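You operate a simulated robot arm through the tools that you are given. There is no shell and no other tool. Be economical: measure what you need, move in short steps, check, and stop when the job is done.

You are at the controls of a simulated two-armed robot. One attempt, no reset.

JOB
Wind the loaded roll back until the counter shows 45 cm, then box it.
Fine: free the winder brake and set the tension dial to the roll's label first; set the brake again, then stand the roll in the carton of its length; leave the reset button alone. Set down upright: what you pick out.

Only the result counts: the job must be done as asked and must still hold three seconds after the hand-in. Knocking over, shifting, dropping, spilling or breaking anything else fails it.

ROBOT AND FRAMES
Two 7-joint arms with two-finger parallel grippers on one trunk, on a base that drives. Base frame: it is fixed to the floor where the robot stands at the start and does not move with it; the origin is under the middle of the robot, x ahead of it, y to its left, z up. Lengths are in mm, angles in rad, forces in N, time in s.
The left shoulder is at the start at [70, 134, 1276], the right one opposite. With the tool pointing down near the work surface each hand reaches from about 100 to 620 mm from the robot's upright axis, wherever it stands, measured 20 degrees to its own side. Places, roughly: reset button [600, -400, 900]; winder brake [500, -100, 900]. Payload 1.57 kg a hand.
Tool frame (each hand has its own): the origin (TCP) lies between the finger pads and is the grasp point; the fingertips stand 30 mm ahead of it; z points along the fingers, y is the line along which they close. Largest opening 80 mm; finger width 17, thickness 12; the body of the gripper, 40 by 82 mm, starts 80 mm behind the TCP.
Orientation is that of the tool frame in the base frame, as [roll, pitch, yaw] about the fixed x, y, z axes, in that order (R = Rz(yaw) Ry(pitch) Rx(roll)). With the fingers straight down and closing along the base's y, the tool's x points along the base's -x, its y along +y and its z along -z.

CONTROLS
- The arms move only by the tool move_arm. It takes "left_plan", "right_plan" or both (then of equal length, played together; a hand with none holds still); each is a list of rows, each a list of 7 numbers: the turn, a rotation vector about the tool's x, y, z in degrees, then the shift along the tool's x, y, z in mm, then the gripper command, from -1 (fully open) to 1 (shut), values between in proportion. In form: [[rx, ry, rz, tx, ty, tz, claw], ...]. A call has 1 to 8 rows; each row shifts and turns the commanded pose from where the row before left it, along the tool's axes as they then stand. Rows are played at 5 a second. More than 50 mm and 0.15 rad between two rows, or a gripper value outside its range, and nothing of the call is played. A pose out of reach is approached as far as the arm can. The call stops where the force on the tool passes 40 N (or 10 N more than at its start, if that is more) or the arm is blocked; 0.2 s more then pass. The fingers move at their own pace (about 153 mm/s each) and stop on an object; they squeeze with about 36 N. The grip force told is the motor's: it shows also when the fingers shut on nothing. Time passes only in rows, and 0.2 s behind the last, so rows that do not move let the fingers close. It gives the time, the measured TCP pose, the force on the tool (base axes), the opening and the grip force at its end, in the units of the frame above (readings bear some noise), with the torque about the TCP (base axes, N m) and any sound that the robot's microphone picked up.
- Cameras (640 x 400 px; columns grow to the right, rows downward): "scene" is now at [137.9, -5, 1501]; the picture's right is [-0.06, -1.00, 0.00], its down [-0.62, 0.04, -0.78] and it looks along [0.78, -0.04, -0.62] (base axes); focal length 276 px, centre (320, 200). "left" rides on the left gripper at [72, 7, -122] in its tool frame; the picture's right is [-0.09, 1.00, 0.00], its down [-0.84, -0.08, -0.54] and it looks along [-0.54, -0.05, 0.84] (tool axes); focal length 238 px, centre (320, 200). "right" rides on the right gripper at [72, -7, -122] in its tool frame; the picture's right is [0.09, 1.00, 0.00], its down [-0.84, 0.08, -0.54] and it looks along [-0.54, 0.05, 0.84] (tool axes); focal length 238 px, centre (320, 200). There is no depth. A picture from a camera that has moved, and an enlarged one, comes with that camera's place and axes in the base frame and with its lens.
- capture(camera): a new picture of that camera. It takes no simulated time.
- raise_lower(by): slides the trunk up (or, below 0, down) by that many mm; the arms and the scene camera ride with it, the base frame stays. It gives what a move gives, with no picture.
- drive_base(legs): drives the robot by 1 to 6 legs, each [ahead, left, turn to the left] in mm, mm and rad, along the robot's own axes; the way and the turn of a leg run together, so that a leg with both is an arc; at most 1500 mm and 3.142 rad a leg. The arms and the cameras ride along, it lands a little off, and it stops where it bumps. It gives what a move gives.
- pan_tilt(pan, tilt): turns the head with the scene camera to pan (to the left, within 1.501 rad either way) and tilt (down, from -0.506 to 1.204), counted from straight ahead of the robot. It gives what a move gives.
- inspect(camera, box): a new picture of the part [left, top, right, bottom] of that camera's present view, enlarged. It takes no simulated time.
- hand_in(): hands the job in; it is judged then, once.

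Go step by step. Nothing tells you exact positions but the pictures and the camera data: compare them with the known pose of the tool, close in by small moves and look again before you grip or let go. The budget is 120 turns and 92 pictures, counting those below and the enlarged ones. Unless the task says otherwise, let go and move clear before handing in, and close with one line.

The tools are called by a JSON object that holds its "fn" and its "kwargs". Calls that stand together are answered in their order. move_arm: Moves the arms, as the interface text tells. Its arguments: {"type":"object","properties":{"left_plan":{"type":"array","items":{"type":"array","items":{"type":"number"}}},"right_plan":{"type":"array","items":{"type":"array","items":{"type":"number"}}}},"required":[]} The other tools are called the same way: raise_lower (by) slides the trunk up or down; drive_base (legs) drives the base; pan_tilt (pan, tilt) turns the head that bears the scene camera; capture (camera) takes a picture; inspect (camera, box) takes an enlarged picture of a part of a camera's view; hand_in () hands the job in.

At the start:

```text
time_s: 0.0
left_position: [438.1, 213.7, 1274.9]
left_ee_rot: [-3.141, -0.002, -3.14]
left_ft_force: [0.2, 0.0, -0.1]
left_ft_torque: [-0.04, 0.02, -0.02]
left_width: 80.1
left_gripper_force: 0.0
right_position: [360.3, -148.2, 1331.4]
right_ee_rot: [3.14, 0.001, 3.14]
right_ft_force: [-0.8, 0.1, 0.6]
right_ft_torque: [-0.01, -0.02, 0.0]
right_width: 79.9
right_gripper_force: 0.0
trunk travel left (down, up): [-850.0, 90.0]
robot x, y, heading: [-1.5, -2.8, 0.004]
head pan, tilt: [-0.058, 0.67]
```

scene: 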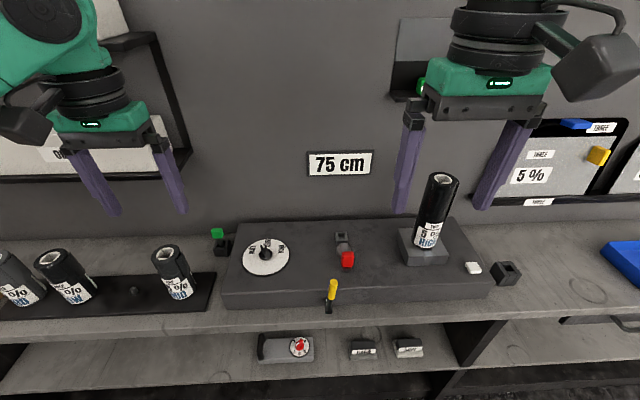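
right: 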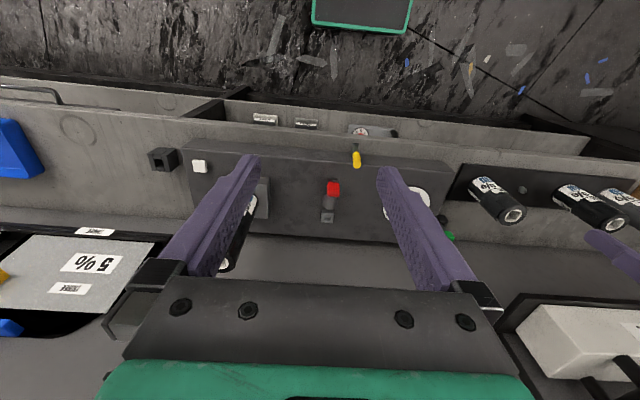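
left: 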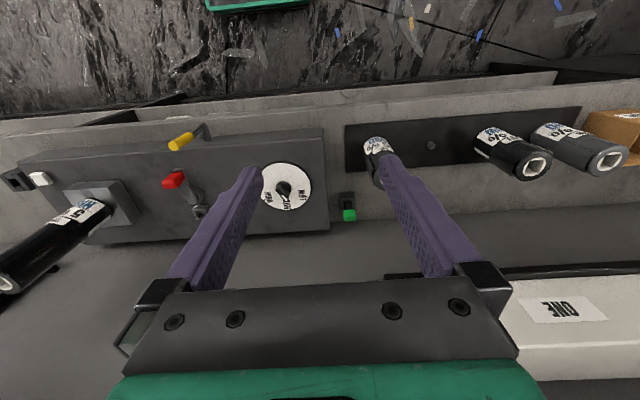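

I see a winder box with a dial, red and yellow levers, a loaded roll and a counter reading 75 cm; labels need a closer look. I enlarge the parts first.

{"fn": "inspect", "kwargs": {"camera": "scene", "box": [200, 210, 360, 310]}}

{"fn": "inspect", "kwargs": {"camera": "scene", "box": [380, 160, 540, 300]}}

{"fn": "inspect", "kwargs": {"camera": "scene", "box": [0, 220, 220, 360]}}

{"fn": "pan_tilt", "kwargs": {"pan": 0.9, "tilt": 0.7}}

{"fn": "capture", "kwargs": {"camera": "scene"}}

{"fn": "pan_tilt", "kwargs": {"pan": -0.9, "tilt": 0.7}}

{"fn": "capture", "kwargs": {"camera": "scene"}}

```text
4.00 times, centred on (280, 260) of scene
camera zoom: at [137.9, -5.0, 1501.0], right [-0.06, -1.0, 0.0], down [-0.62, 0.04, -0.78], along [0.78, -0.04, -0.62], focal length 1104 px, centre (480, -40)
```

zoom: 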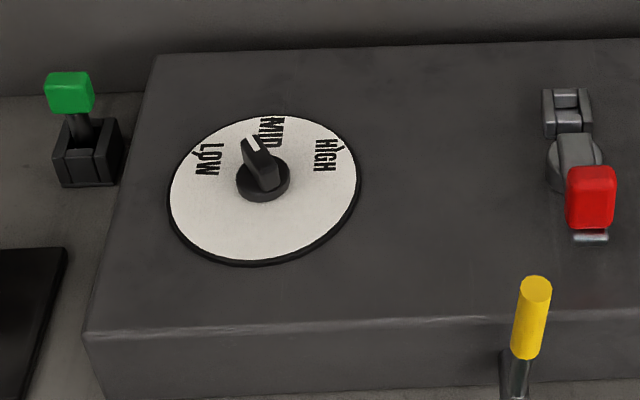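

```text
2.86 times, centred on (460, 230) of scene
camera zoom: at [137.9, -5.0, 1501.0], right [-0.06, -1.0, 0.0], down [-0.62, 0.04, -0.78], along [0.78, -0.04, -0.62], focal length 788 px, centre (-80, 114)
```

zoom: 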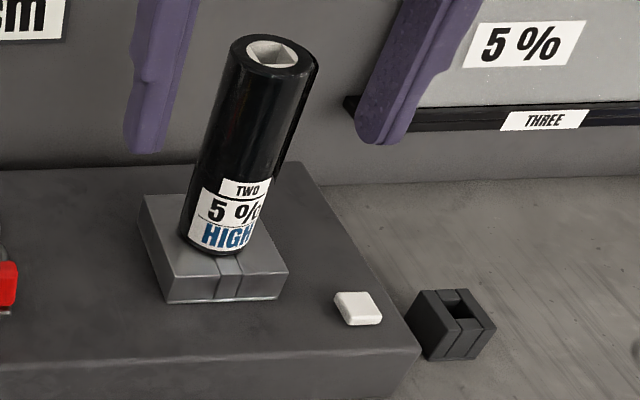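

```text
2.86 times, centred on (110, 290) of scene
camera zoom: at [137.9, -5.0, 1501.0], right [-0.06, -1.0, 0.0], down [-0.62, 0.04, -0.78], along [0.78, -0.04, -0.62], focal length 788 px, centre (920, -57)
```

zoom: 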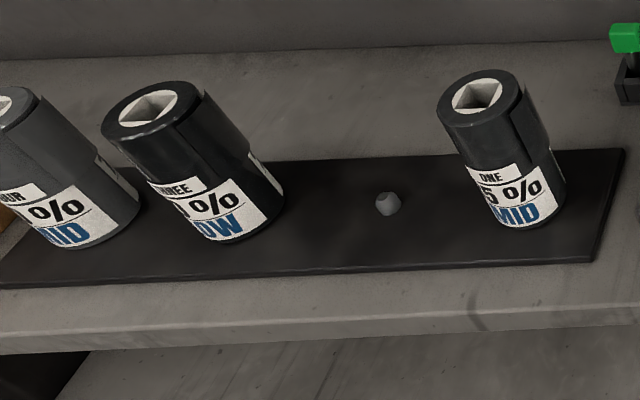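

```text
time_s: 1.2
left_position: [437.9, 213.8, 1276.8]
left_ee_rot: [-3.141, -0.001, -3.139]
left_ft_force: [0.0, -1.2, 0.7]
left_ft_torque: [0.03, 0.01, -0.02]
left_width: 79.8
left_gripper_force: 0.1
right_position: [360.3, -149.3, 1331.7]
right_ee_rot: [3.14, 0.001, 3.14]
right_ft_force: [-0.7, 0.1, 0.1]
right_ft_torque: [-0.02, 0.01, 0.0]
right_width: 79.5
right_gripper_force: 0.0
trunk travel left (down, up): [-850.0, 90.0]
robot x, y, heading: [-0.6, -1.3, -0.003]
head pan, tilt: [0.901, 0.7]
```

```text
85 pictures are left
camera scene: at [104.9, 66.4, 1498.5], right [0.78, -0.62, 0.0], down [-0.4, -0.5, -0.76], along [0.48, 0.6, -0.64], focal length 276 px, centre (320, 200)
```

scene: 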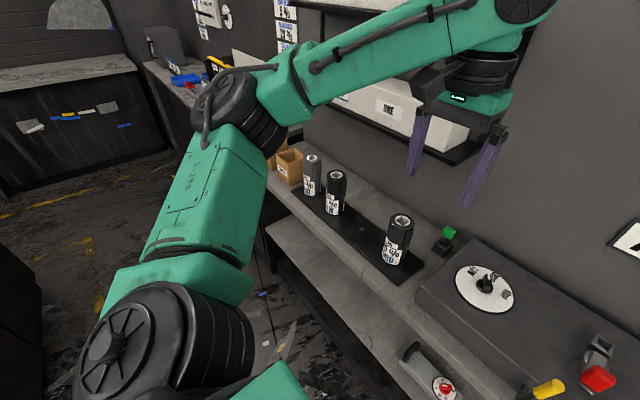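

```text
time_s: 3.0
left_position: [438.7, 214.1, 1274.8]
left_ee_rot: [3.139, -0.001, -3.14]
left_ft_force: [-0.1, -0.8, -0.5]
left_ft_torque: [0.02, 0.03, 0.01]
left_width: 79.9
left_gripper_force: 0.0
right_position: [360.5, -148.4, 1332.1]
right_ee_rot: [3.14, 0.001, 3.14]
right_ft_force: [0.9, 0.3, -0.1]
right_ft_torque: [0.05, -0.01, 0.0]
right_width: 80.2
right_gripper_force: 0.0
trunk travel left (down, up): [-850.0, 90.0]
robot x, y, heading: [-1.6, 1.3, 0.005]
head pan, tilt: [-0.901, 0.7]
```

```text
84 pictures are left
camera scene: at [104.8, -66.6, 1498.5], right [-0.78, -0.62, 0.0], down [-0.4, 0.5, -0.76], along [0.48, -0.6, -0.64], focal length 276 px, centre (320, 200)
```

scene: 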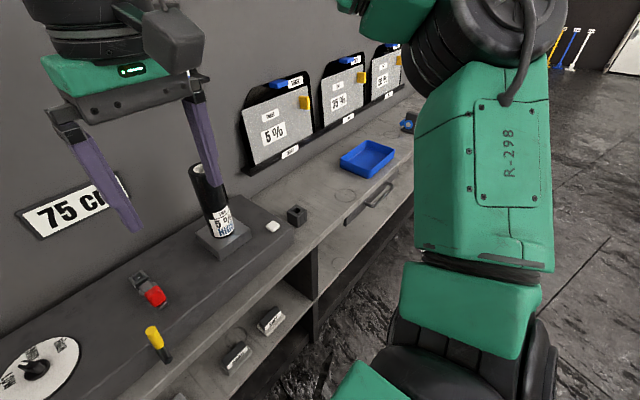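

The roll's label reads TWO, 5 %, HIGH; brown cartons stand at the far left. I look closer at those, the yellow/red levers and the shelf.

{"fn": "pan_tilt", "kwargs": {"pan": -0.05, "tilt": 1.0}}

{"fn": "inspect", "kwargs": {"camera": "scene", "box": [220, 100, 500, 275]}}

{"fn": "pan_tilt", "kwargs": {"pan": 1.0, "tilt": 0.5}}

{"fn": "capture", "kwargs": {"camera": "scene"}}

{"fn": "inspect", "kwargs": {"camera": "left", "box": [0, 100, 320, 300]}}

```text
time_s: 4.2
left_position: [438.3, 213.4, 1274.2]
left_ee_rot: [-3.141, 0.001, -3.141]
left_ft_force: [-1.1, 0.2, 0.3]
left_ft_torque: [-0.02, -0.02, -0.01]
left_width: 80.2
left_gripper_force: 0.1
right_position: [360.6, -148.6, 1332.3]
right_ee_rot: [3.14, 0.003, 3.14]
right_ft_force: [-0.1, -0.3, 0.5]
right_ft_torque: [0.02, 0.01, 0.02]
right_width: 79.9
right_gripper_force: 0.1
trunk travel left (down, up): [-850.0, 90.0]
robot x, y, heading: [-2.8, -1.4, 0.006]
head pan, tilt: [-0.051, 1.0]
```

```text
2.29 times, centred on (360, 188) of scene
camera zoom: at [121.6, -3.7, 1475.1], right [-0.05, -1.0, 0.0], down [-0.84, 0.04, -0.54], along [0.54, -0.03, -0.84], focal length 631 px, centre (229, 229)
```

zoom: 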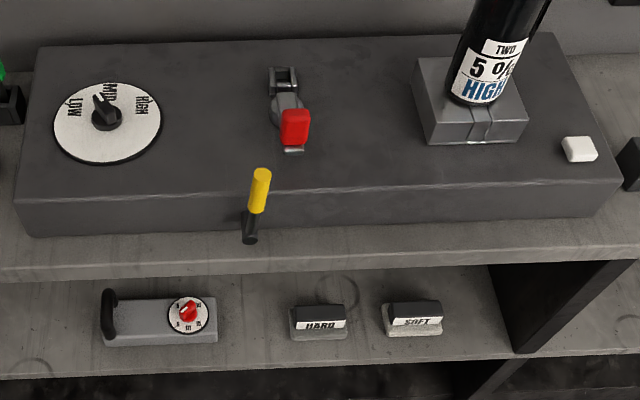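

```text
time_s: 5.5
left_position: [439.5, 214.2, 1274.5]
left_ee_rot: [-3.14, 0.001, -3.141]
left_ft_force: [-0.1, 0.1, 0.0]
left_ft_torque: [-0.02, 0.0, -0.01]
left_width: 79.8
left_gripper_force: 0.1
right_position: [360.7, -148.7, 1331.6]
right_ee_rot: [3.14, 0.001, 3.14]
right_ft_force: [0.2, 0.4, 0.6]
right_ft_torque: [0.0, 0.02, 0.01]
right_width: 80.0
right_gripper_force: 0.0
trunk travel left (down, up): [-850.0, 90.0]
robot x, y, heading: [0.8, -3.0, 0.003]
head pan, tilt: [1.0, 0.499]
```

```text
82 pictures are left
camera scene: at [101.3, 76.4, 1516.2], right [0.84, -0.54, 0.0], down [-0.26, -0.4, -0.88], along [0.47, 0.74, -0.48], focal length 276 px, centre (320, 200)
```

scene: 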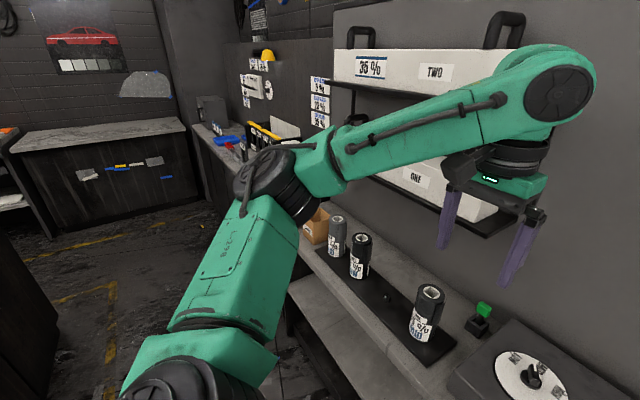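

```text
2.00 times, centred on (160, 200) of left
camera zoom: at [368.3, 221.1, 1397.9], right [0.09, 1.0, 0.0], down [0.84, -0.08, 0.54], along [0.54, -0.05, -0.84], focal length 477 px, centre (640, 200)
```

zoom: 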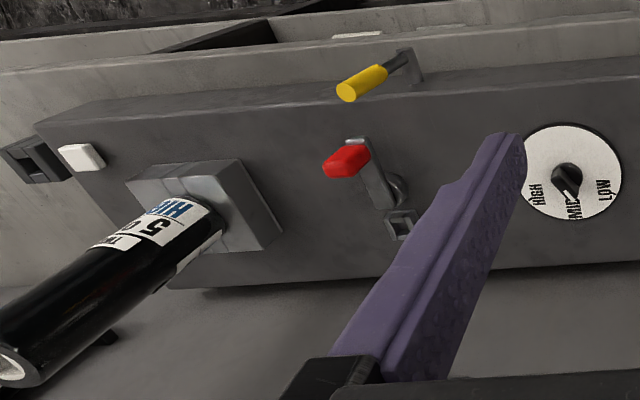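

The red knob sits near (564,-92,979) and the yellow handle near (496,-52,959). I bring the right hand above for a close look, and read the cartons.

{"fn": "move_arm", "kwargs": {"right_plan": [[0, 0, 0, -18, 8, 40, -1], [0, 0, 0, -18, 8, 40, -1], [0, 0, 0, -18, 8, 40, -1], [0, 0, 0, -18, 8, 40, -1], [0, 0, 0, -18, 8, 40, -1]]}}

{"fn": "capture", "kwargs": {"camera": "right"}}

{"fn": "inspect", "kwargs": {"camera": "scene", "box": [180, 40, 360, 260]}}

```text
time_s: 6.7
left_position: [441.9, 212.5, 1274.8]
left_ee_rot: [3.142, -0.004, -3.139]
left_ft_force: [0.1, 0.6, 0.6]
left_ft_torque: [0.04, 0.03, -0.01]
left_width: 79.9
left_gripper_force: 0.0
right_position: [452.8, -108.0, 1130.4]
right_ee_rot: [3.138, 0.0, -3.14]
right_ft_force: [0.9, -0.3, 0.2]
right_ft_torque: [-0.04, 0.03, -0.05]
right_width: 79.8
right_gripper_force: 0.0
trunk travel left (down, up): [-850.0, 90.0]
robot x, y, heading: [-1.1, 1.3, -0.002]
head pan, tilt: [1.0, 0.499]
```

```text
80 pictures are left
camera right: at [381.7, -115.5, 1252.4], right [-0.09, 1.0, 0.0], down [0.84, 0.08, 0.54], along [0.54, 0.05, -0.84], focal length 238 px, centre (320, 200)
```

right: 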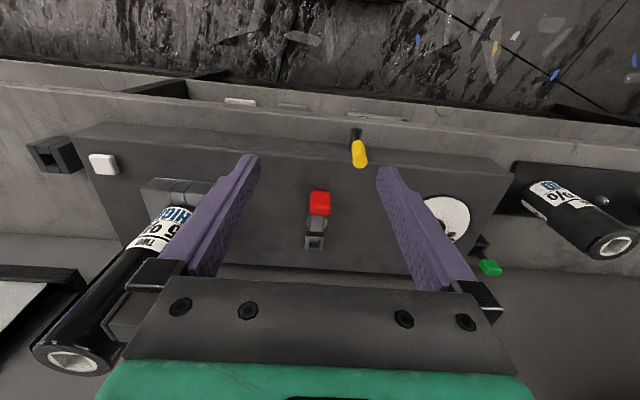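

```text
1.82 times, centred on (270, 150) of scene
camera zoom: at [104.3, 76.1, 1516.0], right [0.84, -0.54, 0.0], down [-0.26, -0.4, -0.88], along [0.47, 0.74, -0.48], focal length 502 px, centre (411, 291)
```

zoom: 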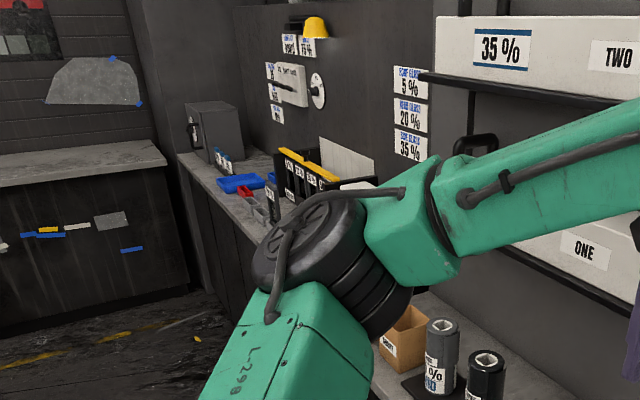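

The red part and the brake need an enlarged look; the cartons are hidden behind the left arm, so I move that arm aside and up, then look.

{"fn": "inspect", "kwargs": {"camera": "right", "box": [260, 120, 420, 260]}}

{"fn": "move_arm", "kwargs": {"left_plan": [[0, 0, 0, 30, -40, -20, -1], [0, 0, 0, 30, -40, -20, -1], [0, 0, 0, 30, -30, -20, -1]]}}

{"fn": "pan_tilt", "kwargs": {"pan": 0.75, "tilt": 0.6}}

{"fn": "capture", "kwargs": {"camera": "scene"}}

```text
2.86 times, centred on (340, 190) of right
camera zoom: at [381.7, -115.5, 1252.4], right [-0.09, 1.0, 0.0], down [0.84, 0.08, 0.54], along [0.54, 0.05, -0.84], focal length 681 px, centre (263, 229)
```

zoom: 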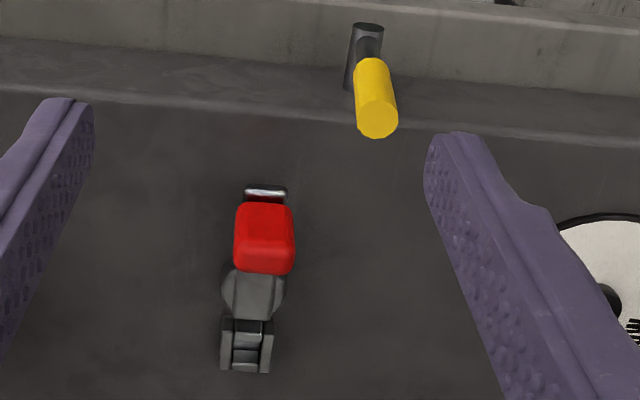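

```text
refused: row 1 steps farther than a row can; nothing moved
```

```text
time_s: 7.5
left_position: [438.8, 213.2, 1275.7]
left_ee_rot: [-3.141, 0.002, 3.141]
left_ft_force: [0.3, 0.4, 0.4]
left_ft_torque: [-0.01, -0.01, 0.0]
left_width: 80.3
left_gripper_force: 0.0
right_position: [449.4, -109.6, 1132.2]
right_ee_rot: [3.141, 0.001, 3.141]
right_ft_force: [-0.3, 0.0, 0.3]
right_ft_torque: [0.02, 0.04, -0.03]
right_width: 80.2
right_gripper_force: 0.0
trunk travel left (down, up): [-850.0, 90.0]
robot x, y, heading: [-0.7, 0.2, -0.005]
head pan, tilt: [0.75, 0.6]
```

```text
77 pictures are left
camera scene: at [116.8, 60.2, 1507.1], right [0.68, -0.73, 0.0], down [-0.41, -0.39, -0.83], along [0.6, 0.56, -0.56], focal length 276 px, centre (320, 200)
```

scene: 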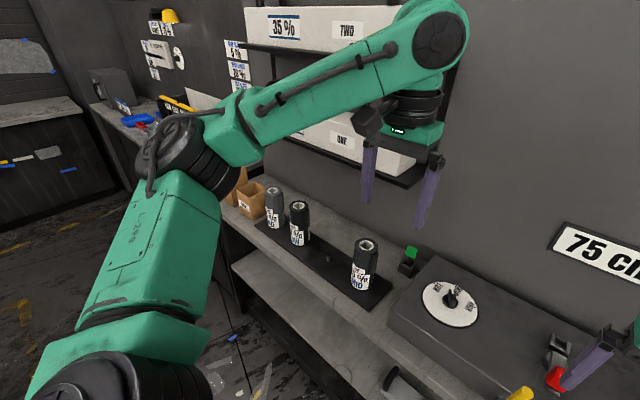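

The red part looks like a two-position lever and the yellow like a vertical handle in front of the winder. I get closer views of both.

{"fn": "move_arm", "kwargs": {"right_plan": [[0, 0, 0, 20, 15, 20, -1], [0, 0, 0, 20, 15, 20, -1], [0, 0, 0, 20, 15, 15, -1]], "left_plan": [[0, 0, 0, 30, -30, -20, -1], [0, 0, 0, 30, -30, -20, -1], [0, 0, 0, 30, -30, -20, -1]]}}

{"fn": "inspect", "kwargs": {"camera": "right", "box": [230, 100, 410, 220]}}

{"fn": "pan_tilt", "kwargs": {"pan": -0.1, "tilt": 0.9}}

{"fn": "capture", "kwargs": {"camera": "scene"}}

```text
time_s: 8.3
left_position: [347.3, 121.2, 1339.1]
left_ee_rot: [-3.141, 0.001, -3.14]
left_ft_force: [0.7, 0.1, 0.2]
left_ft_torque: [0.01, -0.04, -0.01]
left_width: 80.1
left_gripper_force: 0.0
right_position: [391.1, -65.5, 1075.9]
right_ee_rot: [3.139, 0.003, 3.14]
right_ft_force: [-0.1, -0.5, -1.2]
right_ft_torque: [0.05, 0.01, 0.0]
right_width: 79.7
right_gripper_force: 0.0
trunk travel left (down, up): [-850.0, 90.0]
robot x, y, heading: [-2.1, 0.4, 0.002]
head pan, tilt: [0.75, 0.6]
```

```text
3.33 times, centred on (320, 160) of right
camera zoom: at [319.3, -72.1, 1197.5], right [-0.09, 1.0, 0.0], down [0.84, 0.08, 0.54], along [0.54, 0.05, -0.84], focal length 794 px, centre (320, 333)
```

zoom: 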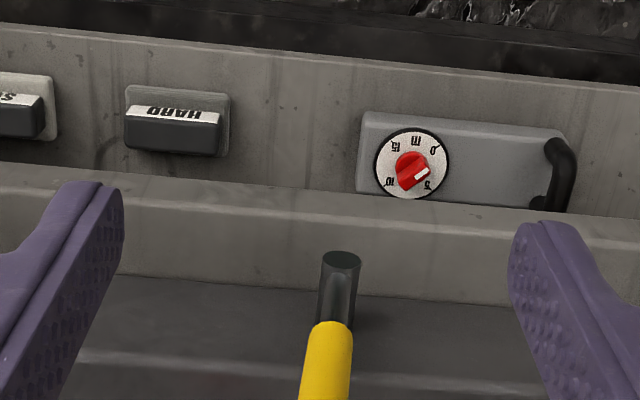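

```text
time_s: 9.4
left_position: [349.6, 123.8, 1337.5]
left_ee_rot: [-3.141, 0.0, -3.137]
left_ft_force: [1.0, 0.1, -0.2]
left_ft_torque: [0.02, 0.02, 0.0]
left_width: 80.2
left_gripper_force: 0.0
right_position: [391.6, -65.3, 1075.6]
right_ee_rot: [3.141, 0.003, 3.14]
right_ft_force: [-0.1, -0.6, 0.4]
right_ft_torque: [-0.03, 0.03, -0.01]
right_width: 79.9
right_gripper_force: 0.0
trunk travel left (down, up): [-850.0, 90.0]
robot x, y, heading: [-2.5, 1.4, 0.002]
head pan, tilt: [-0.099, 0.901]
```

```text
75 pictures are left
camera scene: at [127.1, -7.6, 1482.3], right [-0.1, -1.0, 0.0], down [-0.78, 0.08, -0.62], along [0.62, -0.06, -0.78], focal length 276 px, centre (320, 200)
```

scene: 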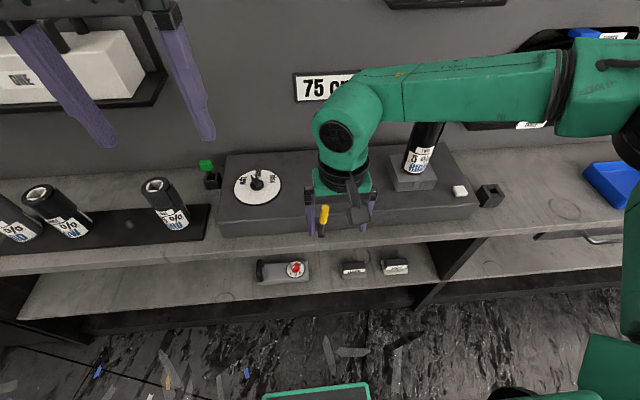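

The yellow lever is on a hub on the winder's front face at about (490,-53), which matches the brake place given (500,-100,900); the red unit is at x≈620. The dial and roll are a bit far, so I drive 90 mm ahead.

{"fn": "drive_base", "kwargs": {"legs": [[90, 0, 0]]}}

{"fn": "capture", "kwargs": {"camera": "right"}}

```text
time_s: 10.6
left_position: [432.2, 122.7, 1339.0]
left_ee_rot: [-3.141, 0.004, 3.141]
left_ft_force: [-0.8, 0.0, 0.5]
left_ft_torque: [0.01, -0.04, 0.02]
left_width: 79.8
left_gripper_force: 0.0
right_position: [477.0, -64.0, 1077.6]
right_ee_rot: [3.141, 0.006, 3.139]
right_ft_force: [-0.6, 0.1, 1.6]
right_ft_torque: [-0.03, 0.0, 0.03]
right_width: 79.8
right_gripper_force: 0.0
trunk travel left (down, up): [-850.0, 90.0]
robot x, y, heading: [91.4, 1.0, -0.007]
head pan, tilt: [-0.099, 0.901]
```

```text
74 pictures are left
camera right: at [404.9, -71.7, 1199.4], right [-0.09, 1.0, 0.0], down [0.83, 0.07, 0.55], along [0.55, 0.05, -0.84], focal length 238 px, centre (320, 200)
```

right: 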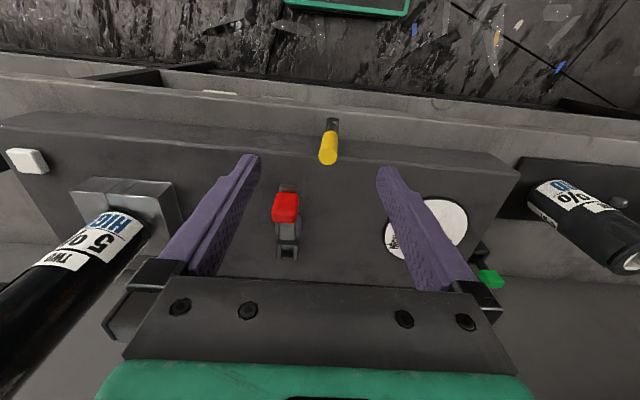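

The yellow tip confirms at (494,-56,991). I take one enlarged look at the red unit to understand it.

{"fn": "inspect", "kwargs": {"camera": "right", "box": [240, 110, 380, 270]}}

{"fn": "inspect", "kwargs": {"camera": "left", "box": [40, 80, 330, 260]}}

```text
2.50 times, centred on (310, 190) of right
camera zoom: at [404.9, -71.7, 1199.4], right [-0.09, 1.0, 0.0], down [0.83, 0.07, 0.55], along [0.55, 0.05, -0.84], focal length 596 px, centre (345, 225)
```

zoom: 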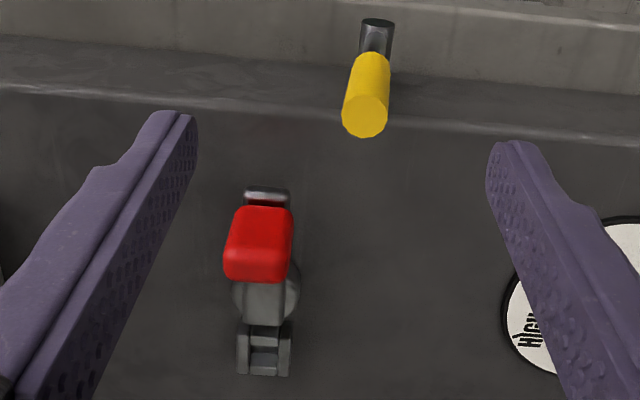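

```text
2.21 times, centred on (185, 170) of left
camera zoom: at [361.1, 130.5, 1462.1], right [0.09, 1.0, 0.0], down [0.83, -0.08, 0.55], along [0.54, -0.05, -0.84], focal length 526 px, centre (618, 266)
```

zoom: 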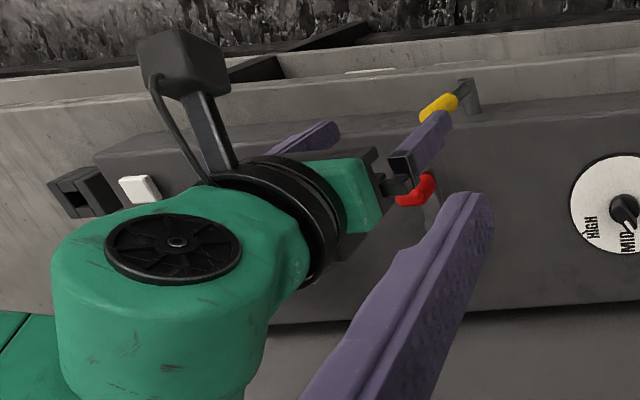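

I try the yellow lever as the brake: I lower the open right hand around its handle.

{"fn": "move_arm", "kwargs": {"right_plan": [[0, 0, 0, -15, 9, 20, -1], [0, 0, 0, 0, 0, 40, -1], [0, 0, 0, 0, 0, 40, -1]]}}

{"fn": "capture", "kwargs": {"camera": "right"}}

```text
time_s: 11.4
left_position: [438.4, 122.8, 1337.8]
left_ee_rot: [3.141, -0.001, 3.141]
left_ft_force: [-0.6, -0.4, 0.2]
left_ft_torque: [0.0, 0.02, 0.0]
left_width: 79.8
left_gripper_force: 0.1
right_position: [476.5, -93.3, 994.8]
right_ee_rot: [3.138, -0.001, 3.14]
right_ft_force: [-4.5, 1.4, 2.1]
right_ft_torque: [0.15, 0.13, 0.19]
right_width: 79.9
right_gripper_force: 0.1
right hand out of reach, approached as far as the arm can: row 1, 2, 3
trunk travel left (down, up): [-850.0, 90.0]
robot x, y, heading: [91.4, 1.0, -0.003]
head pan, tilt: [-0.099, 0.901]
```

```text
71 pictures are left
camera right: at [404.9, -100.2, 1116.8], right [-0.09, 1.0, 0.0], down [0.84, 0.07, 0.54], along [0.54, 0.05, -0.84], focal length 238 px, centre (320, 200)
```

right: 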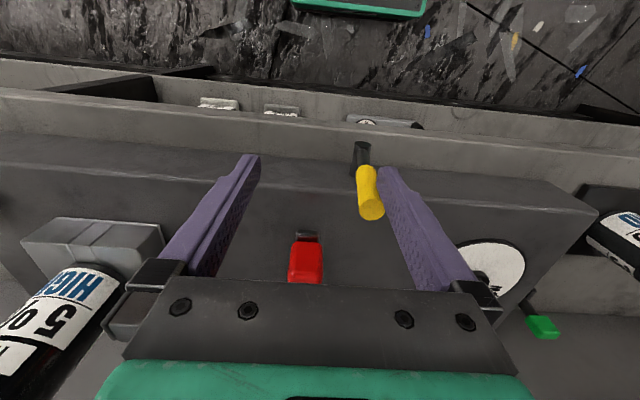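

The right hand cannot reach so far across. I lift it, drive the base left 120 mm and check.

{"fn": "move_arm", "kwargs": {"right_plan": [[0, 0, 0, 0, 0, -40, -1], [0, 0, 0, 0, 0, -40, -1]]}}

{"fn": "drive_base", "kwargs": {"legs": [[0, 120, 0]]}}

{"fn": "capture", "kwargs": {"camera": "right"}}

```text
time_s: 12.0
left_position: [437.0, 122.8, 1337.9]
left_ee_rot: [-3.142, 0.002, -3.14]
left_ft_force: [-0.6, -0.1, 0.4]
left_ft_torque: [0.02, 0.0, 0.0]
left_width: 80.2
left_gripper_force: 0.1
right_position: [477.2, -93.6, 1075.2]
right_ee_rot: [-3.14, 0.001, 3.138]
right_ft_force: [0.7, 0.6, 0.0]
right_ft_torque: [0.0, 0.03, 0.01]
right_width: 79.9
right_gripper_force: 0.0
trunk travel left (down, up): [-850.0, 90.0]
robot x, y, heading: [91.5, -0.9, 0.002]
head pan, tilt: [-0.099, 0.901]
```

```text
time_s: 13.2
left_position: [438.9, 237.1, 1338.5]
left_ee_rot: [3.138, -0.001, -3.141]
left_ft_force: [0.4, 0.2, -1.0]
left_ft_torque: [0.01, -0.02, 0.0]
left_width: 80.0
left_gripper_force: 0.0
right_position: [479.5, 22.9, 1075.2]
right_ee_rot: [3.137, 0.002, 3.14]
right_ft_force: [0.8, 0.6, -0.9]
right_ft_torque: [0.03, -0.01, -0.04]
right_width: 79.9
right_gripper_force: 0.1
trunk travel left (down, up): [-850.0, 90.0]
robot x, y, heading: [87.7, 119.1, -0.002]
head pan, tilt: [-0.099, 0.901]
```

```text
70 pictures are left
camera right: at [407.7, 15.0, 1196.1], right [-0.09, 1.0, 0.0], down [0.84, 0.07, 0.54], along [0.54, 0.05, -0.84], focal length 238 px, centre (320, 200)
```

right: 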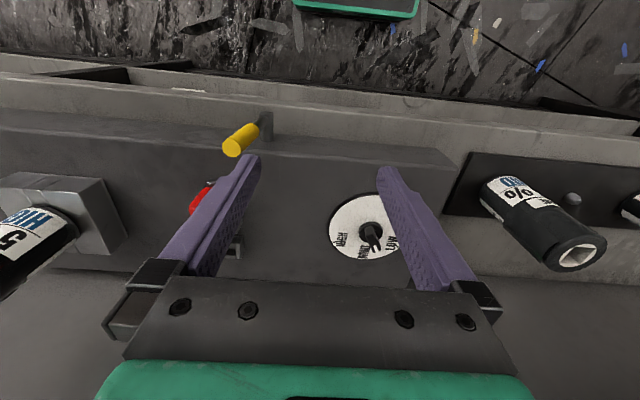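

Now I slide right over the yellow handle and lower around it.

{"fn": "move_arm", "kwargs": {"right_plan": [[0, 0, 0, -5, -39, 0, -1], [0, 0, 0, -8, -39, 0, -1], [0, 0, 0, 0, 0, 35, -1], [0, 0, 0, 0, 0, 35, -1], [0, 0, 0, 0, 0, 25, -1]]}}

{"fn": "capture", "kwargs": {"camera": "right"}}

```text
time_s: 14.4
left_position: [438.9, 238.7, 1339.4]
left_ee_rot: [3.139, 0.0, 3.14]
left_ft_force: [0.4, -1.0, 0.3]
left_ft_torque: [0.01, 0.01, 0.01]
left_width: 80.1
left_gripper_force: 0.0
right_position: [490.7, -57.0, 979.8]
right_ee_rot: [3.139, 0.003, 3.139]
right_ft_force: [-0.7, -0.3, 0.7]
right_ft_torque: [0.04, -0.01, 0.0]
right_width: 80.2
right_gripper_force: 0.1
trunk travel left (down, up): [-850.0, 90.0]
robot x, y, heading: [90.4, 117.3, -0.004]
head pan, tilt: [-0.099, 0.901]
```

```text
69 pictures are left
camera right: at [419.7, -62.5, 1101.0], right [-0.09, 1.0, 0.0], down [0.84, 0.07, 0.54], along [0.54, 0.05, -0.84], focal length 238 px, centre (320, 200)
```

right: 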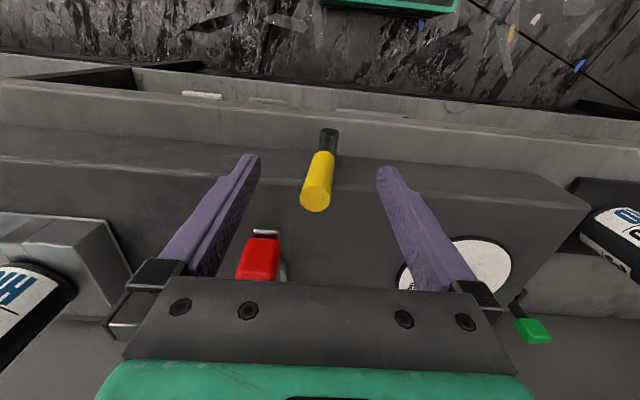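

The handle is between the fingers. I close loosely and nudge gently in +y to feel which way it moves.

{"fn": "move_arm", "kwargs": {"right_plan": [[0, 0, 0, 0, 0, 0, 0.3], [0, 0, 0, 0, 0, 0, 0.3], [0, 0, 0, 0, 10, 0, 0.3], [0, 0, 0, 0, 10, 0, 0.3], [0, 0, 0, 0, 10, 0, 0.3]]}}

{"fn": "capture", "kwargs": {"camera": "right"}}

```text
time_s: 15.6
left_position: [437.4, 229.0, 1340.8]
left_ee_rot: [3.133, 0.002, 3.139]
left_ft_force: [0.3, -0.7, 0.7]
left_ft_torque: [0.04, -0.01, 0.02]
left_width: 79.9
left_gripper_force: 0.0
right_position: [490.5, -35.0, 979.5]
right_ee_rot: [3.138, 0.001, 3.137]
right_ft_force: [1.6, -33.7, 14.5]
right_ft_torque: [-0.21, -0.07, -0.02]
right_width: 58.3
right_gripper_force: 17.3
trunk travel left (down, up): [-850.0, 90.0]
robot x, y, heading: [88.2, 118.5, -0.006]
head pan, tilt: [-0.099, 0.901]
```

```text
68 pictures are left
camera right: at [419.4, -41.9, 1100.6], right [-0.09, 1.0, 0.0], down [0.84, 0.07, 0.54], along [0.54, 0.05, -0.84], focal length 238 px, centre (320, 200)
```

right: 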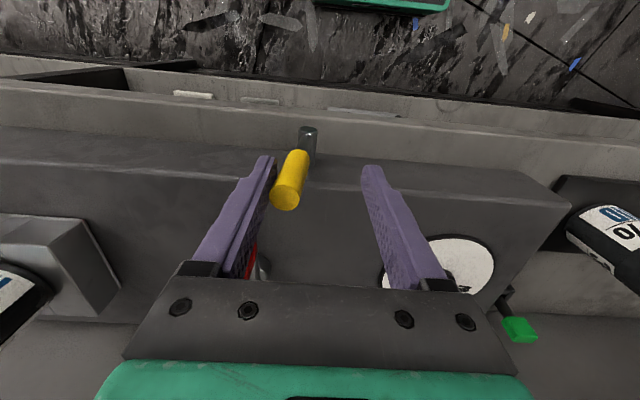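

Pushing +y is blocked. I try the opposite way, −y.

{"fn": "move_arm", "kwargs": {"right_plan": [[0, 0, 0, 0, -15, 0, 0.3], [0, 0, 0, 0, -10, 0, 0.3], [0, 0, 0, 0, -10, 0, 0.3], [0, 0, 0, 0, -10, 0, 0.3], [0, 0, 0, 0, -10, 0, 0.3]]}}

{"fn": "capture", "kwargs": {"camera": "right"}}

```text
time_s: 16.8
left_position: [438.4, 242.0, 1337.9]
left_ee_rot: [-3.141, 0.002, 3.14]
left_ft_force: [-0.2, 0.7, -0.4]
left_ft_torque: [0.0, 0.01, 0.0]
left_width: 80.2
left_gripper_force: 0.0
right_position: [491.4, -77.2, 979.6]
right_ee_rot: [3.139, 0.001, 3.14]
right_ft_force: [-0.1, 4.6, -0.2]
right_ft_torque: [0.09, -0.03, 0.01]
right_width: 31.5
right_gripper_force: 1.9
trunk travel left (down, up): [-850.0, 90.0]
robot x, y, heading: [89.3, 117.8, -0.0]
head pan, tilt: [-0.099, 0.901]
```

```text
67 pictures are left
camera right: at [420.3, -84.0, 1101.7], right [-0.09, 1.0, 0.0], down [0.84, 0.07, 0.54], along [0.54, 0.05, -0.84], focal length 238 px, centre (320, 200)
```

right: 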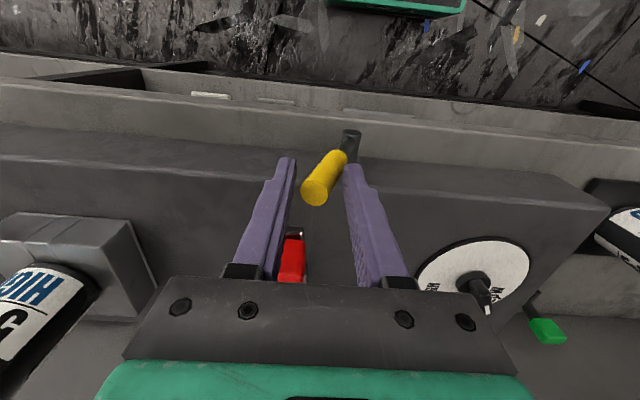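

The lever yields toward −y with light force. I continue pushing that way.

{"fn": "move_arm", "kwargs": {"right_plan": [[0, 0, 0, 0, -12, 2, 0.3], [0, 0, 0, 0, -12, 3, 0.3], [0, 0, 0, 0, -12, 4, 0.3], [0, 0, 0, 0, -12, 4, 0.3]]}}

{"fn": "capture", "kwargs": {"camera": "right"}}

```text
time_s: 17.8
left_position: [437.4, 245.4, 1339.0]
left_ee_rot: [-3.138, 0.003, -3.141]
left_ft_force: [-0.2, -0.3, 0.4]
left_ft_torque: [0.04, -0.02, 0.02]
left_width: 80.2
left_gripper_force: 0.1
right_position: [492.4, -125.4, 968.1]
right_ee_rot: [-3.134, 0.001, 3.14]
right_ft_force: [1.9, 2.2, -1.0]
right_ft_torque: [0.37, -0.05, 0.0]
right_width: 32.1
right_gripper_force: 2.2
trunk travel left (down, up): [-850.0, 90.0]
robot x, y, heading: [84.7, 117.3, 0.002]
head pan, tilt: [-0.099, 0.901]
```

```text
66 pictures are left
camera right: at [419.6, -131.7, 1089.0], right [-0.09, 1.0, -0.01], down [0.84, 0.08, 0.54], along [0.54, 0.04, -0.84], focal length 238 px, centre (320, 200)
```

right: 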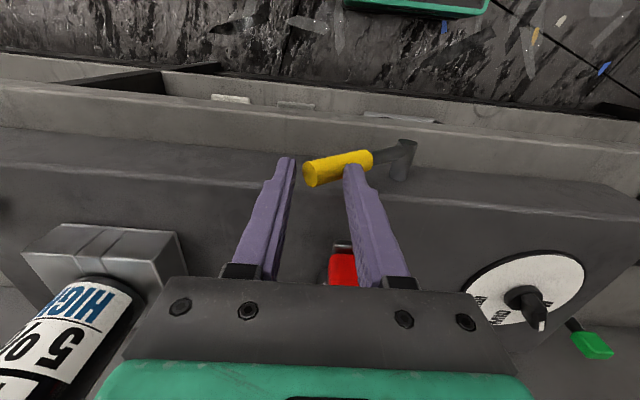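

The lever is now far over to −y. I check its state and the counter from the head camera.

{"fn": "pan_tilt", "kwargs": {"pan": -0.35, "tilt": 0.75}}

{"fn": "capture", "kwargs": {"camera": "scene"}}

```text
time_s: 18.6
left_position: [437.7, 239.5, 1338.7]
left_ee_rot: [3.14, 0.002, -3.141]
left_ft_force: [-0.4, 0.1, 0.3]
left_ft_torque: [0.02, 0.0, 0.0]
left_width: 80.2
left_gripper_force: 0.1
right_position: [490.1, -128.1, 967.1]
right_ee_rot: [3.14, 0.003, 3.137]
right_ft_force: [-1.2, -6.0, 1.8]
right_ft_torque: [-0.2, 0.07, -0.06]
right_width: 32.9
right_gripper_force: 2.7
trunk travel left (down, up): [-850.0, 90.0]
robot x, y, heading: [87.3, 119.5, -0.003]
head pan, tilt: [-0.351, 0.75]
```

```text
65 pictures are left
camera scene: at [219.6, 87.1, 1494.2], right [-0.34, -0.94, 0.0], down [-0.64, 0.24, -0.73], along [0.69, -0.25, -0.68], focal length 276 px, centre (320, 200)
```

scene: 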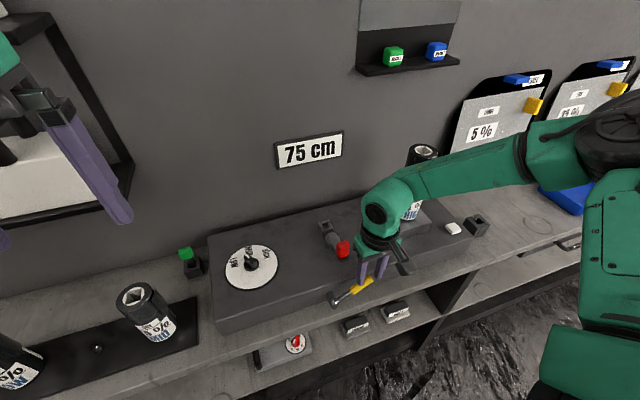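

The counter still shows 75 cm and the lever lies well over. I push a little farther to find its stop.

{"fn": "move_arm", "kwargs": {"right_plan": [[0, 0, 0, 0, -8, 3, 0.3], [0, 0, 0, 0, -8, 3, 0.3], [0, 0, 0, 0, 0, 0, 0.3]]}}

{"fn": "inspect", "kwargs": {"camera": "right", "box": [230, 100, 450, 220]}}

```text
time_s: 19.4
left_position: [438.5, 242.0, 1337.2]
left_ee_rot: [-3.141, -0.001, 3.142]
left_ft_force: [0.7, -0.5, 0.2]
left_ft_torque: [0.01, 0.0, 0.02]
left_width: 80.0
left_gripper_force: 0.1
right_position: [492.4, -141.2, 959.2]
right_ee_rot: [3.14, 0.001, 3.141]
right_ft_force: [-0.2, 0.2, 0.7]
right_ft_torque: [0.05, -0.06, -0.03]
right_width: 28.7
right_gripper_force: 0.5
trunk travel left (down, up): [-850.0, 90.0]
robot x, y, heading: [91.7, 120.6, -0.004]
head pan, tilt: [-0.351, 0.75]
```

```text
2.91 times, centred on (340, 160) of right
camera zoom: at [421.0, -148.5, 1082.7], right [-0.09, 1.0, 0.0], down [0.84, 0.07, 0.54], along [0.54, 0.05, -0.84], focal length 693 px, centre (262, 316)
```

zoom: 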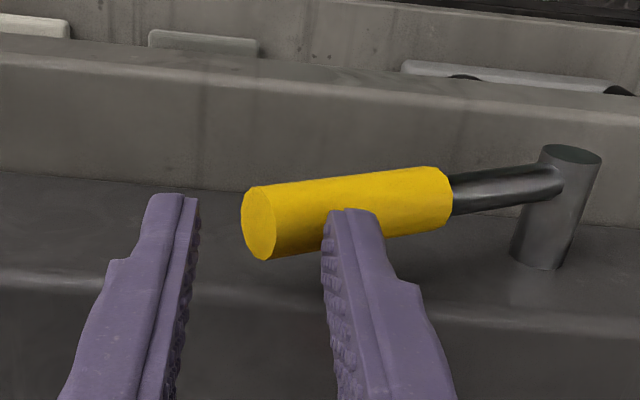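

The finger slid over the handle with no load left. I lift, shut the fingers, and press straight down on the handle to seat it at its stop.

{"fn": "move_arm", "kwargs": {"right_plan": [[0, 0, 0, 0, 0, -40, 0.3], [0, 0, 0, 5, 15, 0, 1], [0, 0, 0, 0, 0, 15, 1], [0, 0, 0, 0, 0, 12, 1], [0, 0, 0, 0, 0, 10, 1], [0, 0, 0, 0, 0, 10, 1]]}}

{"fn": "inspect", "kwargs": {"camera": "right", "box": [230, 100, 450, 220]}}

```text
time_s: 20.8
left_position: [432.0, 241.7, 1341.0]
left_ee_rot: [3.141, 0.004, -3.141]
left_ft_force: [0.0, -0.1, 0.1]
left_ft_torque: [0.05, -0.03, 0.05]
left_width: 79.8
left_gripper_force: 0.0
right_position: [487.3, -127.0, 956.8]
right_ee_rot: [3.141, 0.015, 3.139]
right_ft_force: [4.0, -7.1, 31.3]
right_ft_torque: [-0.58, -0.28, -0.02]
right_width: 0.2
right_gripper_force: 21.0
trunk travel left (down, up): [-850.0, 90.0]
robot x, y, heading: [91.7, 119.6, -0.007]
head pan, tilt: [-0.351, 0.75]
```

```text
2.91 times, centred on (340, 160) of right
camera zoom: at [414.0, -133.8, 1078.1], right [-0.09, 1.0, 0.0], down [0.83, 0.07, 0.56], along [0.55, 0.05, -0.83], focal length 693 px, centre (262, 316)
```

zoom: 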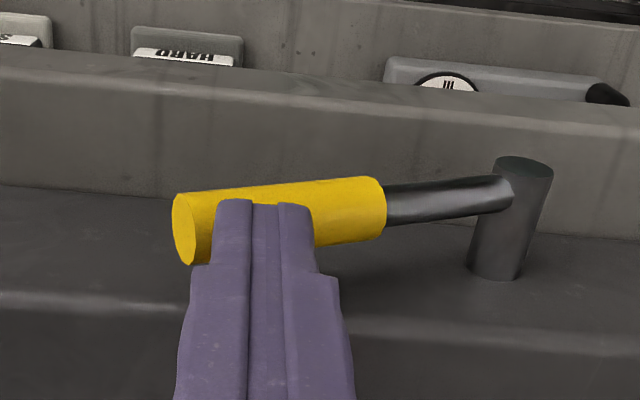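

The handle is now horizontal against its stop with 31 N under it, so the brake should be free. I lift the right hand, drive back right, and bring the left hand down over the dial.

{"fn": "move_arm", "kwargs": {"right_plan": [[0, 0, 0, 10, 0, -40, 1], [0, 0, 0, 10, -10, -40, 1], [0, 0, 0, 20, -20, -40, 1]]}}

{"fn": "drive_base", "kwargs": {"legs": [[0, -100, 0]]}}

{"fn": "move_arm", "kwargs": {"left_plan": [[0, 0, 0, -20, -10, 40, -1], [0, 0, 0, -20, -10, 40, -1], [0, 0, 0, -20, -10, 40, -1], [0, 0, 0, -20, 0, 40, -1], [0, 0, 0, 0, 0, 45, -1]]}}

{"fn": "capture", "kwargs": {"camera": "left"}}

```text
time_s: 21.6
left_position: [435.5, 240.5, 1338.2]
left_ee_rot: [3.139, 0.002, 3.141]
left_ft_force: [0.0, -0.3, -1.0]
left_ft_torque: [0.02, -0.03, -0.02]
left_width: 80.1
left_gripper_force: 0.0
right_position: [442.7, -159.3, 1073.3]
right_ee_rot: [3.137, 0.001, 3.14]
right_ft_force: [-0.5, 0.2, 0.0]
right_ft_torque: [0.05, -0.02, -0.02]
right_width: 0.3
right_gripper_force: 21.0
trunk travel left (down, up): [-850.0, 90.0]
robot x, y, heading: [86.2, 118.3, -0.001]
head pan, tilt: [-0.351, 0.75]
```

```text
time_s: 22.7
left_position: [438.3, 148.0, 1338.0]
left_ee_rot: [-3.135, 0.0, -3.14]
left_ft_force: [0.7, -0.1, 0.0]
left_ft_torque: [-0.04, 0.02, -0.02]
left_width: 79.9
left_gripper_force: 0.0
right_position: [445.0, -252.0, 1075.2]
right_ee_rot: [-3.139, 0.002, 3.138]
right_ft_force: [0.2, -0.5, 0.3]
right_ft_torque: [-0.02, -0.04, 0.01]
right_width: 0.2
right_gripper_force: 21.2
trunk travel left (down, up): [-850.0, 90.0]
robot x, y, heading: [89.5, 24.0, -0.005]
head pan, tilt: [-0.351, 0.75]
```

```text
time_s: 23.9
left_position: [517.4, 113.7, 1131.0]
left_ee_rot: [-3.14, 0.002, 3.14]
left_ft_force: [-0.8, 0.4, 0.1]
left_ft_torque: [0.0, -0.02, 0.01]
left_width: 80.1
left_gripper_force: 0.0
right_position: [445.6, -254.2, 1076.2]
right_ee_rot: [3.141, 0.002, 3.139]
right_ft_force: [-0.3, -0.2, -0.3]
right_ft_torque: [-0.02, 0.04, 0.01]
right_width: 0.0
right_gripper_force: 20.9
trunk travel left (down, up): [-850.0, 90.0]
robot x, y, heading: [90.3, 24.5, -0.001]
head pan, tilt: [-0.351, 0.75]
```

```text
62 pictures are left
camera left: at [446.8, 121.6, 1254.4], right [0.09, 1.0, 0.0], down [0.84, -0.08, 0.54], along [0.54, -0.05, -0.84], focal length 238 px, centre (320, 200)
```

left: 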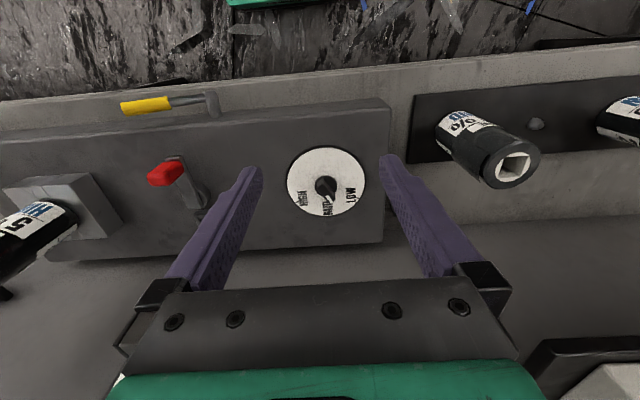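

{"fn": "inspect", "kwargs": {"camera": "left", "box": [270, 130, 390, 230]}}

```text
4.00 times, centred on (330, 180) of left
camera zoom: at [446.8, 121.6, 1254.4], right [0.09, 1.0, 0.0], down [0.84, -0.08, 0.54], along [0.54, -0.05, -0.84], focal length 953 px, centre (280, 280)
```

zoom: 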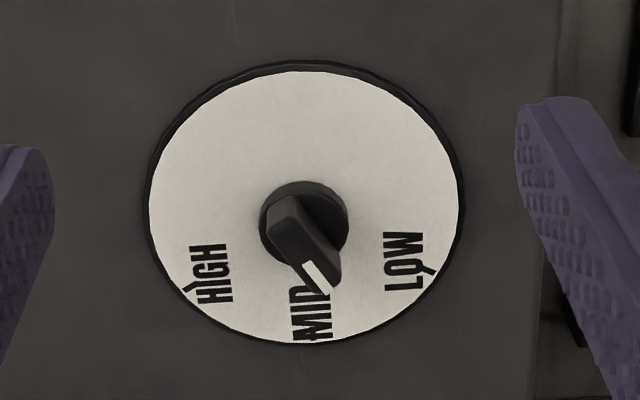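

The pointer stands between MID and LOW; HIGH is about 80° clockwise from there. I bring the left hand over the knob at about (627,114), turned 20° to align with the bar.

{"fn": "move_arm", "kwargs": {"left_plan": [[0, 0, -7, -30, 0, 20, -1], [0, 0, -7, -30, 0, 20, -1], [0, 0, -6, -30, 0, 20, -1], [0, 0, 0, -18, -8, 20, -1], [0, 0, 0, 0, 0, 30, -0.4]]}}

{"fn": "capture", "kwargs": {"camera": "left"}}

```text
time_s: 25.1
left_position: [627.7, 120.5, 1022.8]
left_ee_rot: [-3.139, -0.003, -2.793]
left_ft_force: [-0.7, -0.2, 0.0]
left_ft_torque: [-0.01, 0.0, -0.01]
left_width: 56.0
left_gripper_force: 0.0
right_position: [445.5, -255.6, 1074.7]
right_ee_rot: [3.139, 0.002, 3.139]
right_ft_force: [0.3, -1.1, -0.1]
right_ft_torque: [0.01, -0.01, 0.01]
right_width: 0.2
right_gripper_force: 21.3
trunk travel left (down, up): [-850.0, 90.0]
robot x, y, heading: [88.3, 19.0, 0.001]
head pan, tilt: [-0.351, 0.75]
```

```text
60 pictures are left
camera left: at [559.5, 103.8, 1145.0], right [-0.25, 0.97, 0.0], down [0.81, 0.21, 0.54], along [0.52, 0.14, -0.84], focal length 238 px, centre (320, 200)
```

left: 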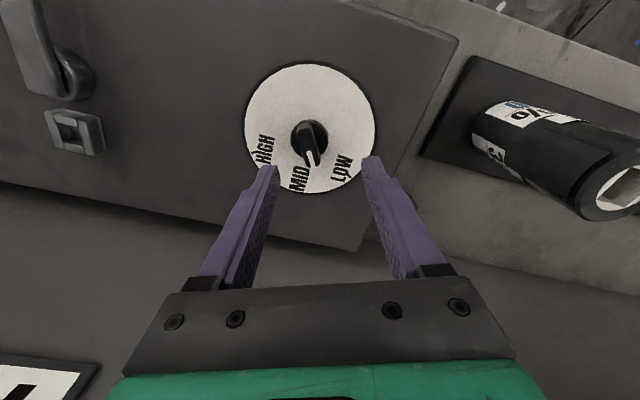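

The knob is at (628,114); I shift 6 mm and lower so that the tips straddle the bar.

{"fn": "move_arm", "kwargs": {"left_plan": [[0, 0, 0, 2, -6, 20, -0.4], [0, 0, 0, 0, 0, 20, -0.4], [0, 0, 0, 0, 0, 15, -0.4]]}}

{"fn": "capture", "kwargs": {"camera": "left"}}

```text
time_s: 25.9
left_position: [627.6, 114.3, 967.4]
left_ee_rot: [-3.14, 0.001, -2.792]
left_ft_force: [-0.1, -0.5, -0.2]
left_ft_torque: [0.01, -0.01, 0.0]
left_width: 56.3
left_gripper_force: 0.1
right_position: [444.0, -255.6, 1074.4]
right_ee_rot: [3.139, 0.002, 3.137]
right_ft_force: [0.2, -0.3, -0.5]
right_ft_torque: [-0.01, 0.02, 0.02]
right_width: 0.0
right_gripper_force: 21.0
trunk travel left (down, up): [-850.0, 90.0]
robot x, y, heading: [90.9, 20.9, 0.0]
head pan, tilt: [-0.351, 0.75]
```

```text
59 pictures are left
camera left: at [558.2, 96.6, 1090.2], right [-0.25, 0.97, 0.0], down [0.81, 0.21, 0.54], along [0.53, 0.14, -0.84], focal length 238 px, centre (320, 200)
```

left: 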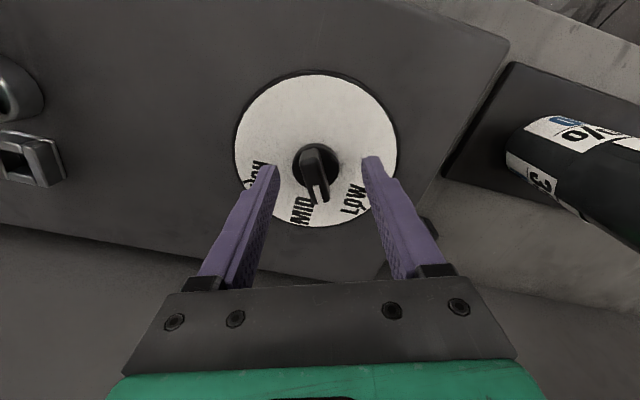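

Knob is centred between the fingertips. I go down 6 mm and close on the bar.

{"fn": "move_arm", "kwargs": {"left_plan": [[0, 0, 0, -1, 0, 6, -0.4], [0, 0, 0, 0, 0, 0, 0.5], [0, 0, 0, 0, 0, 0, 1], [0, 0, 0, 0, 0, 0, 1]]}}

{"fn": "capture", "kwargs": {"camera": "left"}}

```text
time_s: 26.9
left_position: [629.5, 110.8, 962.0]
left_ee_rot: [3.141, -0.001, -2.796]
left_ft_force: [0.9, -10.5, -2.2]
left_ft_torque: [-0.35, -0.19, -0.03]
left_width: 13.9
left_gripper_force: 29.7
right_position: [445.5, -258.0, 1072.7]
right_ee_rot: [3.138, 0.001, 3.138]
right_ft_force: [0.1, 0.0, -0.1]
right_ft_torque: [0.0, 0.04, -0.01]
right_width: 0.0
right_gripper_force: 21.2
trunk travel left (down, up): [-850.0, 90.0]
robot x, y, heading: [88.1, 19.1, 0.001]
head pan, tilt: [-0.351, 0.75]
```

```text
58 pictures are left
camera left: at [560.0, 93.4, 1084.2], right [-0.25, 0.97, 0.0], down [0.81, 0.21, 0.54], along [0.52, 0.14, -0.84], focal length 238 px, centre (320, 200)
```

left: 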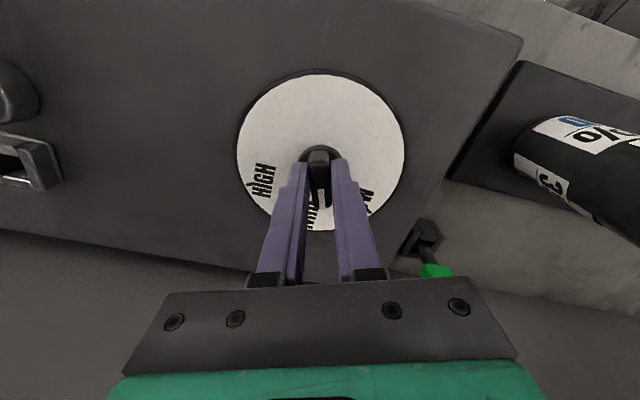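

The bar is gripped, its direction about 20° toward LOW from straight ahead. I turn clockwise about 67° first, then look.

{"fn": "move_arm", "kwargs": {"left_plan": [[0, 0, 8.4, 0, -0.6, 0, 1], [0, 0, 8.4, 0, -0.6, 0, 1], [0, 0, 8.4, 0, -0.6, 0, 1], [0, 0, 8.4, 0, -0.6, 0, 1], [0, 0, 8.4, 0, -0.6, 0, 1], [0, 0, 8.4, 0, -0.6, 0, 1], [0, 0, 8.4, 0, -0.6, 0, 1], [0, 0, 8.4, 0, -0.6, 0, 1]]}}

{"fn": "capture", "kwargs": {"camera": "left"}}

```text
time_s: 28.7
left_position: [629.9, 115.2, 962.2]
left_ee_rot: [3.139, -0.002, 2.318]
left_ft_force: [8.0, 6.8, 5.6]
left_ft_torque: [0.7, 0.61, 0.06]
left_width: 13.8
left_gripper_force: 30.2
right_position: [446.9, -254.5, 1073.8]
right_ee_rot: [3.141, -0.001, 3.14]
right_ft_force: [-0.6, 0.2, -0.2]
right_ft_torque: [-0.01, 0.0, 0.03]
right_width: 0.0
right_gripper_force: 22.0
trunk travel left (down, up): [-850.0, 90.0]
robot x, y, heading: [94.3, 18.1, 0.003]
head pan, tilt: [-0.351, 0.75]
```

```text
57 pictures are left
camera left: at [586.8, 173.2, 1084.3], right [0.79, 0.61, 0.0], down [0.51, -0.67, 0.54], along [0.33, -0.43, -0.84], focal length 238 px, centre (320, 200)
```

left: 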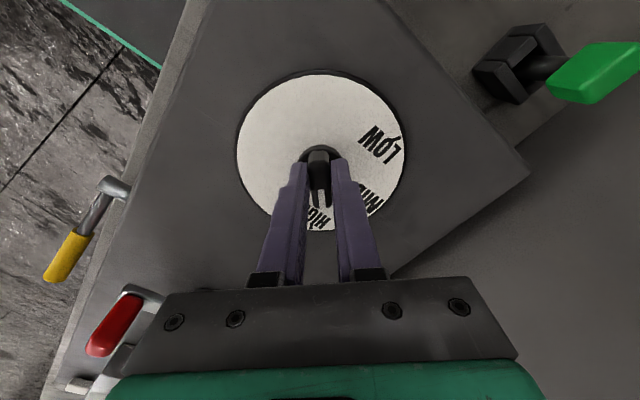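

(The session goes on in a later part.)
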